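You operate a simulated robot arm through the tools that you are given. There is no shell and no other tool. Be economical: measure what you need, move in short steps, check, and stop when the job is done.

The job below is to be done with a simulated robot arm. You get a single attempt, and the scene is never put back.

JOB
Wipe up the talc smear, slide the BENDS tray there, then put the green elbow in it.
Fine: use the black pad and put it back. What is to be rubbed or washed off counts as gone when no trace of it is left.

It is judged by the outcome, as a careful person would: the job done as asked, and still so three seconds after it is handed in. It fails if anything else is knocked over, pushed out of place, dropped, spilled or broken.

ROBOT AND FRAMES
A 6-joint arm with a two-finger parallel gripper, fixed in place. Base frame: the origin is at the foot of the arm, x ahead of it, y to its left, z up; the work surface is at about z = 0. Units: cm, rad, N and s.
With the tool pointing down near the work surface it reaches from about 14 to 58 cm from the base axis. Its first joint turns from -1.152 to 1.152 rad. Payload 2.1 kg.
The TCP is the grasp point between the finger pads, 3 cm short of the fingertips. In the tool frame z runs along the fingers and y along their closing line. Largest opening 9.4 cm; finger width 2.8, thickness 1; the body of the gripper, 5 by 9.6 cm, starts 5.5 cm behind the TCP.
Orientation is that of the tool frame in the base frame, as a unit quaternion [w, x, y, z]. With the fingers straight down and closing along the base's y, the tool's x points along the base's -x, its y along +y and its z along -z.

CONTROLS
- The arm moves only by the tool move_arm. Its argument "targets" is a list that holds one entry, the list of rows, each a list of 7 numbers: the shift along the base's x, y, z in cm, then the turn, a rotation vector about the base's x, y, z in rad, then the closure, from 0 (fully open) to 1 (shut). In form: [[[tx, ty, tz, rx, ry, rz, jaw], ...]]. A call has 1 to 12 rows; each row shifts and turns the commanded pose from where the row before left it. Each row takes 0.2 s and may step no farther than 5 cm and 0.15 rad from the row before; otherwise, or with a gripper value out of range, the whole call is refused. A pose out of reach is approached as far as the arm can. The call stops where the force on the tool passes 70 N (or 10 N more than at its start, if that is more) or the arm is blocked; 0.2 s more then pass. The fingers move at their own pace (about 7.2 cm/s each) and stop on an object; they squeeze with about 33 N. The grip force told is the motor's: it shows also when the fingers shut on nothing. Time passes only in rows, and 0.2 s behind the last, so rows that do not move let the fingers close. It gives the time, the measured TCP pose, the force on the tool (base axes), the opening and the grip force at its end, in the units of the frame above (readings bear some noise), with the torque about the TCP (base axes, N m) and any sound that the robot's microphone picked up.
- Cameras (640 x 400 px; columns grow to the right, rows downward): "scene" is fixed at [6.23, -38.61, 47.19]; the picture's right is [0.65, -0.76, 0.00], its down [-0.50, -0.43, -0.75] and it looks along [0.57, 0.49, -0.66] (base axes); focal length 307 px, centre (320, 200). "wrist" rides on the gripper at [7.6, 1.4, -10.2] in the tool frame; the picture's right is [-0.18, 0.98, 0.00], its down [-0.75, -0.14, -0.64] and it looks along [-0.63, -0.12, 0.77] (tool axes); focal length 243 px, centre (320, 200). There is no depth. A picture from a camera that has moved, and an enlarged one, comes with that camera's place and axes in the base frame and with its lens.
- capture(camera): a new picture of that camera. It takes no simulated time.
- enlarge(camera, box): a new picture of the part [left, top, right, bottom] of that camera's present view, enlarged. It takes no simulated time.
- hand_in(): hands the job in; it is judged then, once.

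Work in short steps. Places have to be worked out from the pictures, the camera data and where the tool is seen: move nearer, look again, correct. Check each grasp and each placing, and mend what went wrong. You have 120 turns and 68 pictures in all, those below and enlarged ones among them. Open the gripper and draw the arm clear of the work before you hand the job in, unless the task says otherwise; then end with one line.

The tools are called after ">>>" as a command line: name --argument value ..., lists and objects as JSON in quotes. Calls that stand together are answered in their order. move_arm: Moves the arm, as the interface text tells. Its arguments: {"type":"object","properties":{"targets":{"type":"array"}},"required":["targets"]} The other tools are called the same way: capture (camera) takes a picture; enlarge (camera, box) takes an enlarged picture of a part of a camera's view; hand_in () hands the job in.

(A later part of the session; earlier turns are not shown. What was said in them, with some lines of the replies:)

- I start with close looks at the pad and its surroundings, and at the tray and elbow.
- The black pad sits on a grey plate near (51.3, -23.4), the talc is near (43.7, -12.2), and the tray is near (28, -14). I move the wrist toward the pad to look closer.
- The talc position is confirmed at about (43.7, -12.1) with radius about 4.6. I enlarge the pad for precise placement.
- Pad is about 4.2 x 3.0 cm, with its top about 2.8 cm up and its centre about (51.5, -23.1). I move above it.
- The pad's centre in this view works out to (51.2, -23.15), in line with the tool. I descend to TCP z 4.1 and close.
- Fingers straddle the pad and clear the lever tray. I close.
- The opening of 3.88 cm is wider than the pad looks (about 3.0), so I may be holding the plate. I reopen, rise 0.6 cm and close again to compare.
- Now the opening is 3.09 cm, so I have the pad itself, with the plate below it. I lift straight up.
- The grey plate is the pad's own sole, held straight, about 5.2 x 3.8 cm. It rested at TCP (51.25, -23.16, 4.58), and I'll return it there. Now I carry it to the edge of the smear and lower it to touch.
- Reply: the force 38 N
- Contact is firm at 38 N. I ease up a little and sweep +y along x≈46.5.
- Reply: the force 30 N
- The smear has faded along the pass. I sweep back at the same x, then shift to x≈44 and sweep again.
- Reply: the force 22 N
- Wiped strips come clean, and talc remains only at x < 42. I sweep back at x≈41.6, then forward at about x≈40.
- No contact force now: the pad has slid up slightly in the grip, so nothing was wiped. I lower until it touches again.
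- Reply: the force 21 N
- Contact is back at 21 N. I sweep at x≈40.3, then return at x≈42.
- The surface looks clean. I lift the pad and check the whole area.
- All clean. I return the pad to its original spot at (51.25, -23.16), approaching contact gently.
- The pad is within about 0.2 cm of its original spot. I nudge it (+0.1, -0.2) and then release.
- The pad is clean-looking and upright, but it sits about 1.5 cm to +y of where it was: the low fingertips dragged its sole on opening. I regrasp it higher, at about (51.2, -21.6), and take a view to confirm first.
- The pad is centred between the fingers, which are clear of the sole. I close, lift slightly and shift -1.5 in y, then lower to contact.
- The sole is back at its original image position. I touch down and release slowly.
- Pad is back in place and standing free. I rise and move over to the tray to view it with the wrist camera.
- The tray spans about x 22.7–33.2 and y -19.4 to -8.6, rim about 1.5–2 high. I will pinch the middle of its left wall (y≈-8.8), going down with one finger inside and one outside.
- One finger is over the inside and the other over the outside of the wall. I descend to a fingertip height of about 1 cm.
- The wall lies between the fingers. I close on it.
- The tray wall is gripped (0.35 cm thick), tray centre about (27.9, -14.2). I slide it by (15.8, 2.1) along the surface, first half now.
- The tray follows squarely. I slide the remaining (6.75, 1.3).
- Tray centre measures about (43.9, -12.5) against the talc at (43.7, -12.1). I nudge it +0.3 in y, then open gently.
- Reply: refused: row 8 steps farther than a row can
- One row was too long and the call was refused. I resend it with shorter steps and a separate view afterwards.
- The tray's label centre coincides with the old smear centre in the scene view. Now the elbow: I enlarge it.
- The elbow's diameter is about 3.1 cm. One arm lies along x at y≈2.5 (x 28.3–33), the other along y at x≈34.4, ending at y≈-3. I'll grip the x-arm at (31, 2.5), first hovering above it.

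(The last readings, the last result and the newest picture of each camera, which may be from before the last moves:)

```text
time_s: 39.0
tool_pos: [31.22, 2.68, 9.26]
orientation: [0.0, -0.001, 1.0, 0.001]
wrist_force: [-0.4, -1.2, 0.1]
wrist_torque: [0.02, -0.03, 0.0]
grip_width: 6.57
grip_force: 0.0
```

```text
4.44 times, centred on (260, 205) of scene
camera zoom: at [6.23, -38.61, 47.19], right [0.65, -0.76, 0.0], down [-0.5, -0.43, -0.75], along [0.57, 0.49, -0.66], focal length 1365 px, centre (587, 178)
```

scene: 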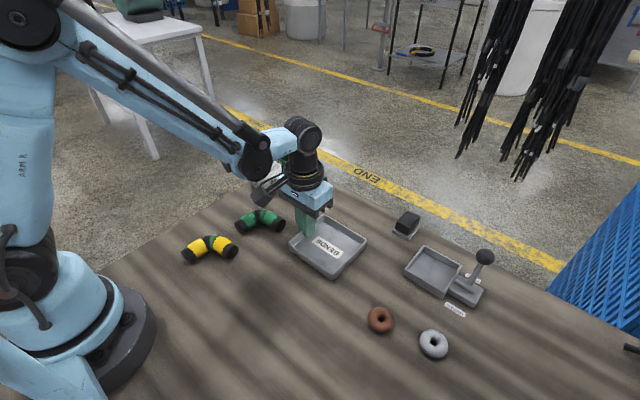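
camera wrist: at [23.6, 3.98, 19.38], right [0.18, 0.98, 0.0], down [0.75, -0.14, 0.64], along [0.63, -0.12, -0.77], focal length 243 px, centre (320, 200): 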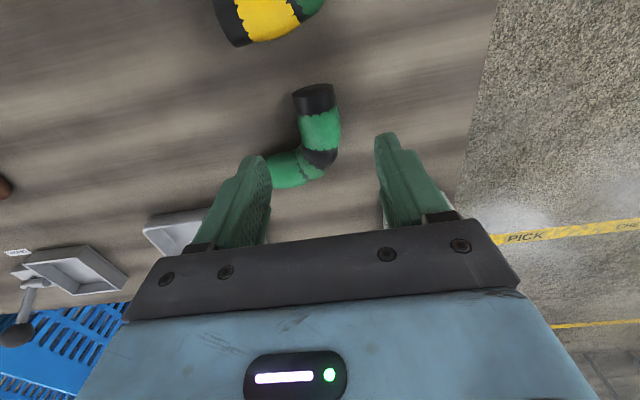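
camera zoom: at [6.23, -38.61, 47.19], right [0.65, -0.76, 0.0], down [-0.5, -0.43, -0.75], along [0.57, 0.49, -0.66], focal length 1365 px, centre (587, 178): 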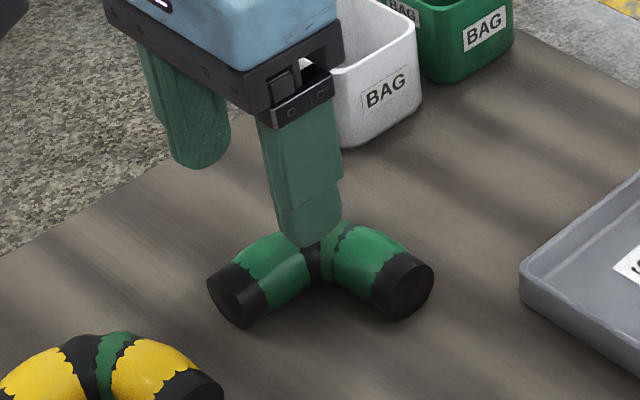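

The arm centre rechecks at (31.2, 2.44). I shift slightly and descend.

>>> move_arm --targets '[[[-0.4, -0.2, -2.0, 0, 0, 0, 0.35], [0, 0, -2.2, 0, 0, 0, 0.35], [0, 0, -1.4, 0, 0, 0, 0.35], [0, 0, 0, 0, 0, 0, 0.35]]]'

>>> enlarge --camera "scene" --box '[200, 160, 320, 250]'

>>> enlarge --camera "wrist" --box '[220, 60, 420, 240]'

```text
time_s: 40.0
tool_pos: [30.53, 2.31, 3.6]
orientation: [0.0, 0.0, 1.0, 0.0]
wrist_force: [-0.3, -0.3, -0.3]
wrist_torque: [0.03, 0.03, 0.03]
grip_width: 6.08
grip_force: 0.0
```

```text
4.44 times, centred on (260, 205) of scene
camera zoom: at [6.23, -38.61, 47.19], right [0.65, -0.76, 0.0], down [-0.5, -0.43, -0.75], along [0.57, 0.49, -0.66], focal length 1365 px, centre (587, 178)
```

zoom: 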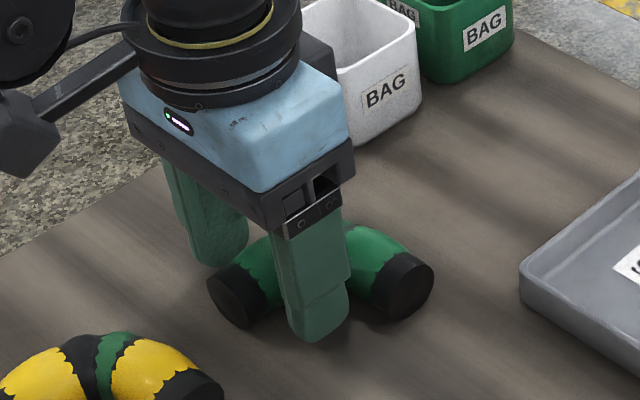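

```text
2.22 times, centred on (320, 150) of wrist
camera zoom: at [23.06, 3.66, 13.83], right [0.18, 0.98, 0.0], down [0.75, -0.14, 0.64], along [0.63, -0.12, -0.77], focal length 539 px, centre (320, 311)
```

zoom: 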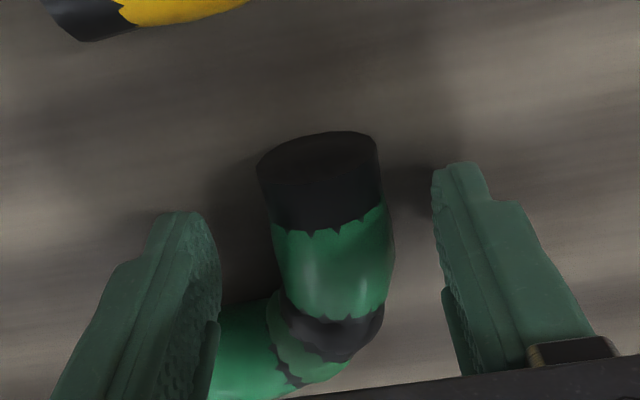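

Both fingers straddle the arm cleanly. I close on it.

>>> move_arm --targets '[[[0.2, 0.1, 0, 0, 0, 0, 0.5], [0, 0, 0, 0, 0, 0, 0.65], [0, 0, 0, 0, 0, 0, 1], [0, 0, 0, 0, 0, 0, 1], [0, 0, 0, 0, 0, 0, 1], [0, 0, 1, 0, 0, 0, 1], [0, 0, 2, 0, 0, 0, 1], [0, 0, 2, 0, 0, 0, 1], [0, 0, 2, 0, 0, 0, 1], [0, 0, 0, 0, 0, 0, 1]]]'

>>> enlarge --camera "scene" --box '[200, 140, 320, 230]'

>>> enlarge --camera "wrist" --box '[220, 60, 420, 240]'

```text
time_s: 42.2
tool_pos: [30.66, 2.32, 10.76]
orientation: [0.0, 0.0, 1.0, 0.0]
wrist_force: [0.7, 0.8, -0.5]
wrist_torque: [0.03, 0.02, 0.01]
grip_width: 2.94
grip_force: 33.4
```

```text
4.44 times, centred on (260, 185) of scene
camera zoom: at [6.23, -38.61, 47.19], right [0.65, -0.76, 0.0], down [-0.5, -0.43, -0.75], along [0.57, 0.49, -0.66], focal length 1365 px, centre (587, 267)
```

zoom: 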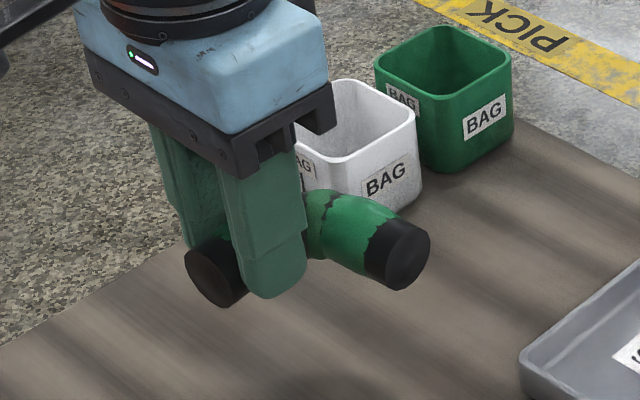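

```text
2.22 times, centred on (320, 150) of wrist
camera zoom: at [23.13, 3.64, 20.99], right [0.18, 0.98, 0.0], down [0.75, -0.14, 0.64], along [0.63, -0.12, -0.77], focal length 539 px, centre (320, 311)
```

zoom: 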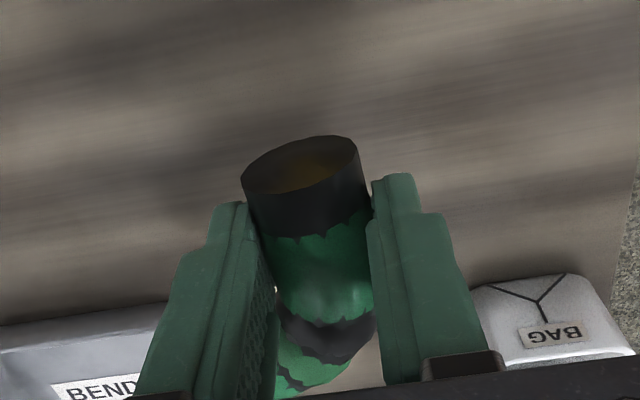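

Elbow is held level. I carry it at this height to above the tray, TCP target (42.2, -10.7).

>>> move_arm --targets '[[[1.5, -1.7, 0, 0, 0, 0, 1], [2.5, -2.8, 0, 0, 0, 0, 1], [2.5, -2.8, 0, 0, 0, 0, 1], [2.5, -2.8, 0, 0, 0, 0, 1], [2.5, -2.9, 0, 0, 0, 0, 1], [0, 0, -2, 0, 0, 0, 1], [0, 0, 0, 0, 0, 0, 1]]]'

>>> enlarge --camera "scene" --box '[270, 130, 430, 270]'

>>> capture --camera "wrist"

```text
time_s: 43.8
tool_pos: [42.11, -10.42, 8.59]
orientation: [0.0, 0.0, 1.0, 0.0]
wrist_force: [-0.8, -0.2, -0.8]
wrist_torque: [0.04, 0.02, 0.03]
grip_width: 2.91
grip_force: 33.1
```

```text
2.86 times, centred on (350, 200) of scene
camera zoom: at [6.23, -38.61, 47.19], right [0.65, -0.76, 0.0], down [-0.5, -0.43, -0.75], along [0.57, 0.49, -0.66], focal length 877 px, centre (234, 200)
```

zoom: 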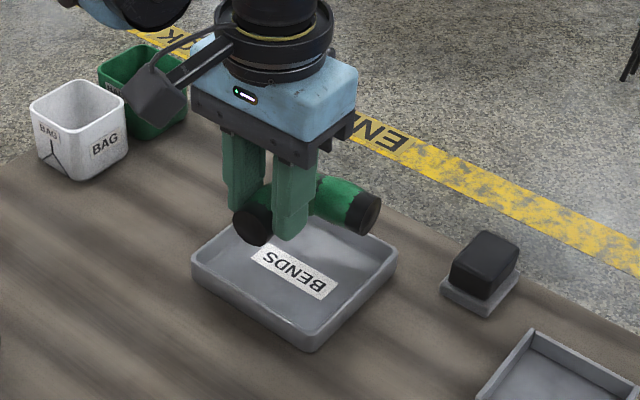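

```text
22 pictures are left
camera wrist: at [34.54, -9.2, 18.88], right [0.18, 0.98, 0.0], down [0.75, -0.14, 0.64], along [0.63, -0.12, -0.77], focal length 243 px, centre (320, 200)
```

wrist: 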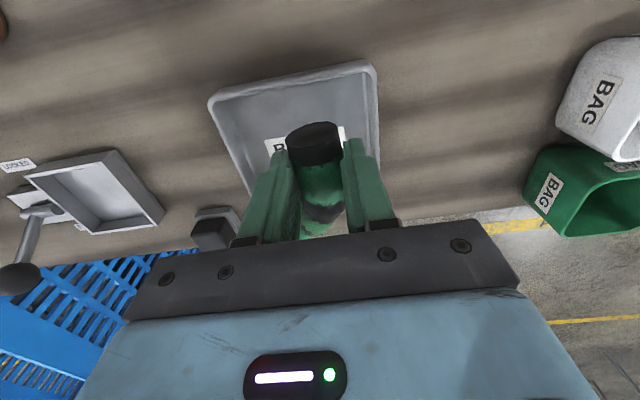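

The tray spans (38.4–48.9, -17.5 to -6.45) and the elbow fits inside it. I lower to just above the floor.

>>> move_arm --targets '[[[0.1, -0.3, -1.5, 0, 0, 0, 1], [0, 0, -1.5, 0, 0, 0, 1], [0, 0, -1, 0, 0, 0, 1], [0, 0, -0.3, 0, 0, 0, 1], [0, 0, 0, 0, 0, 0, 1]]]'

>>> enlarge --camera "scene" --box '[290, 180, 390, 260]'

```text
time_s: 45.0
tool_pos: [42.26, -11.13, 4.47]
orientation: [0.001, 0.0, 1.0, 0.0]
wrist_force: [-1.0, 0.9, -0.3]
wrist_torque: [-0.01, 0.02, -0.02]
grip_width: 2.87
grip_force: 32.5
```

```text
5.00 times, centred on (340, 220) of scene
camera zoom: at [6.23, -38.61, 47.19], right [0.65, -0.76, 0.0], down [-0.5, -0.43, -0.75], along [0.57, 0.49, -0.66], focal length 1535 px, centre (220, 100)
```

zoom: 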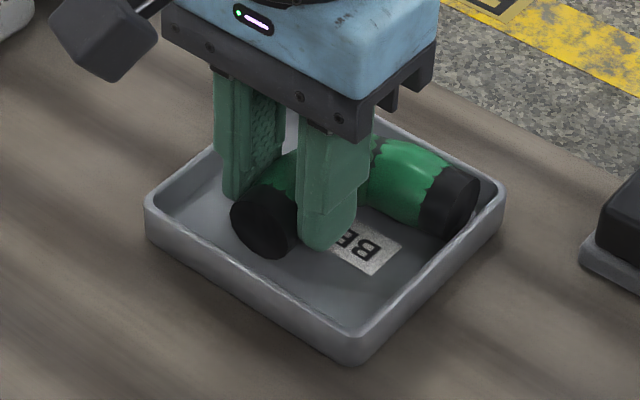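

The elbow is over the floor, close to the right wall. I shift +0.4 in y and lower until contact.

>>> move_arm --targets '[[[0, 0.4, 0, 0, 0, 0, 1], [0, 0, -0.25, 0, 0, 0, 1], [0, 0, -0.15, 0, 0, 0, 1], [0, 0, 0, 0, 0, 0, 1]]]'

```text
time_s: 46.0
tool_pos: [42.3, -10.74, 3.97]
orientation: [0.0, 0.0, 1.0, 0.0]
wrist_force: [-2.2, 0.6, 20.6]
wrist_torque: [-0.14, -0.46, 0.08]
grip_width: 2.84
grip_force: 32.4
```

Contact is made. I ease up slightly and open a little, with the outer finger well clear of the wall.

>>> move_arm --targets '[[[0, 0, 0.06, 0, 0, 0, 1], [0, 0, 0.0, 0, 0, 0, 0.63], [0, 0, 0, 0, 0, 0, 0.6], [0, 0, 0, 0, 0, 0, 0.58], [0, 0, 0, 0, 0, 0, 0.58]]]'

>>> enlarge --camera "scene" --box '[290, 180, 390, 260]'

>>> enlarge --camera "wrist" --box '[200, 40, 420, 240]'

```text
time_s: 47.2
tool_pos: [42.26, -10.59, 4.03]
orientation: [-0.001, 0.0, 1.0, 0.0]
wrist_force: [-0.3, 0.1, 0.8]
wrist_torque: [-0.01, 0.02, 0.01]
grip_width: 3.93
grip_force: 0.1
```

```text
5.00 times, centred on (340, 220) of scene
camera zoom: at [6.23, -38.61, 47.19], right [0.65, -0.76, 0.0], down [-0.5, -0.43, -0.75], along [0.57, 0.49, -0.66], focal length 1535 px, centre (220, 100)
```

zoom: 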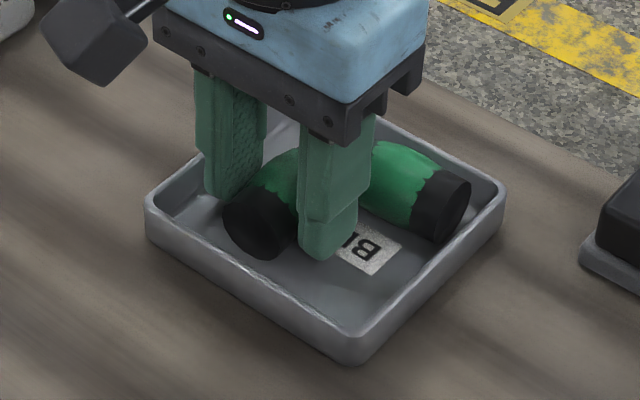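

```text
2.00 times, centred on (310, 140) of wrist
camera zoom: at [34.68, -9.33, 14.22], right [0.18, 0.98, 0.0], down [0.75, -0.14, 0.64], along [0.63, -0.12, -0.77], focal length 485 px, centre (340, 320)
```

zoom: 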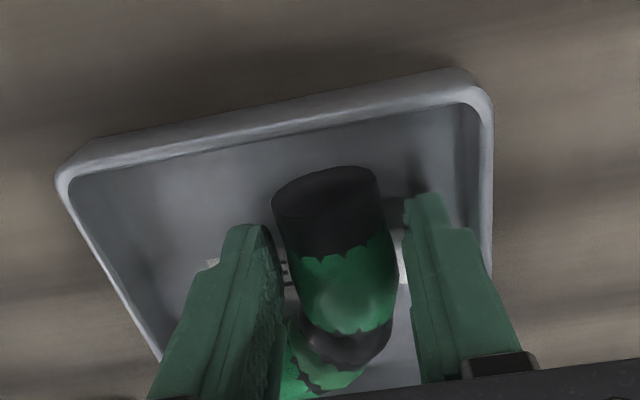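

Elbow rests in the tray and the fingers are free. I lift straight up and draw back clear.

>>> move_arm --targets '[[[0, 0, 1.5, 0, 0, 0, 0.58], [0, 0, 3, 0, 0, 0, 0.58], [0, 0, 4, 0, 0, 0, 0.4], [0, 0, 4, 0, 0, 0, 0.2], [-3, 2, 3, 0, 0, 0, 0], [-3.5, 3, 0, 0, 0, 0, 0], [-3.5, 3, 0, 0, 0, 0, 0], [0, 3, 3, 0, 0, 0, 0], [0, 0, 0, 0, 0, 0, 0]]]'

>>> capture --camera "scene"

>>> enlarge --camera "scene" --box '[270, 170, 450, 280]'

>>> capture --camera "wrist"

```text
time_s: 49.2
tool_pos: [32.15, 0.3, 22.74]
orientation: [0.0, 0.0, 1.0, -0.001]
wrist_force: [0.2, -1.2, 0.0]
wrist_torque: [0.05, -0.02, 0.01]
grip_width: 9.4
grip_force: 0.0
```

```text
18 pictures are left
```

scene: 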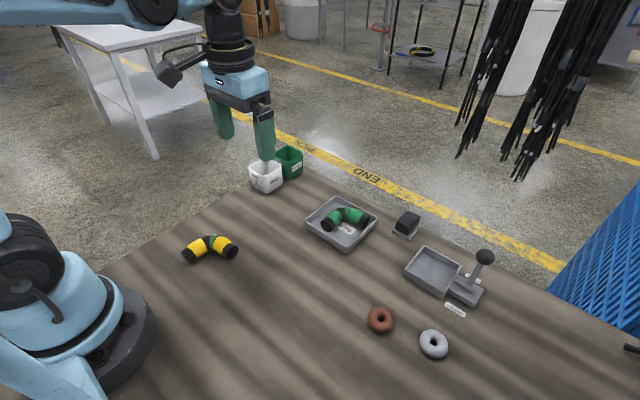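

```text
3.56 times, centred on (360, 225) of scene
camera zoom: at [6.23, -38.61, 47.19], right [0.65, -0.76, 0.0], down [-0.5, -0.43, -0.75], along [0.57, 0.49, -0.66], focal length 1092 px, centre (178, 111)
```

zoom: 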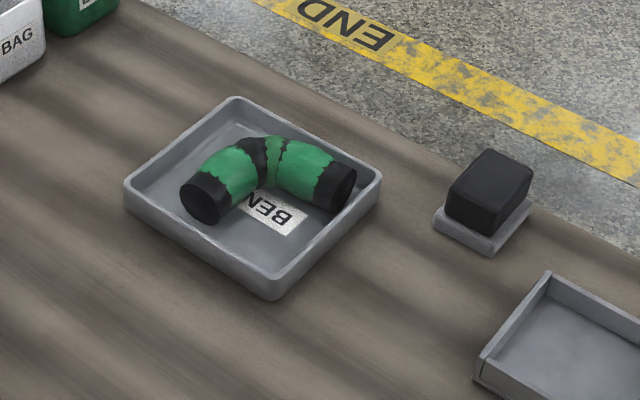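

```text
16 pictures are left
camera wrist: at [24.62, 1.64, 32.85], right [0.18, 0.98, 0.0], down [0.75, -0.14, 0.64], along [0.63, -0.12, -0.77], focal length 243 px, centre (320, 200)
```

wrist: 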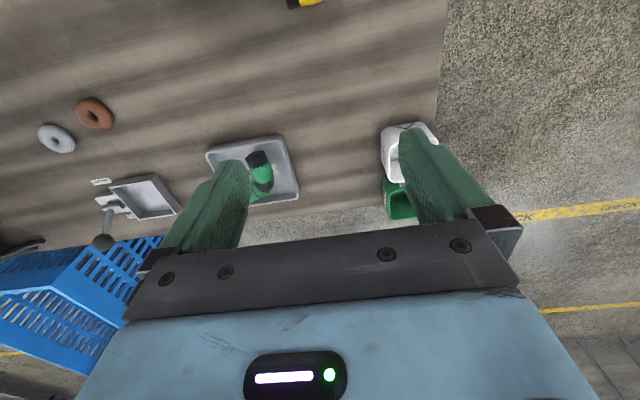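

All steps check out in these pictures: the surface is clean, the tray is on the old smear spot, and the green elbow is in it. The pad is back in place and nothing else has moved. Gripper is open and clear, so I hand in.

>>> hand_in

```text
The job is handed in.
```

The talc smear is wiped up with no trace left, the BENDS tray is on that spot with the green elbow in it, and the black pad is back in its place; the job is handed in.
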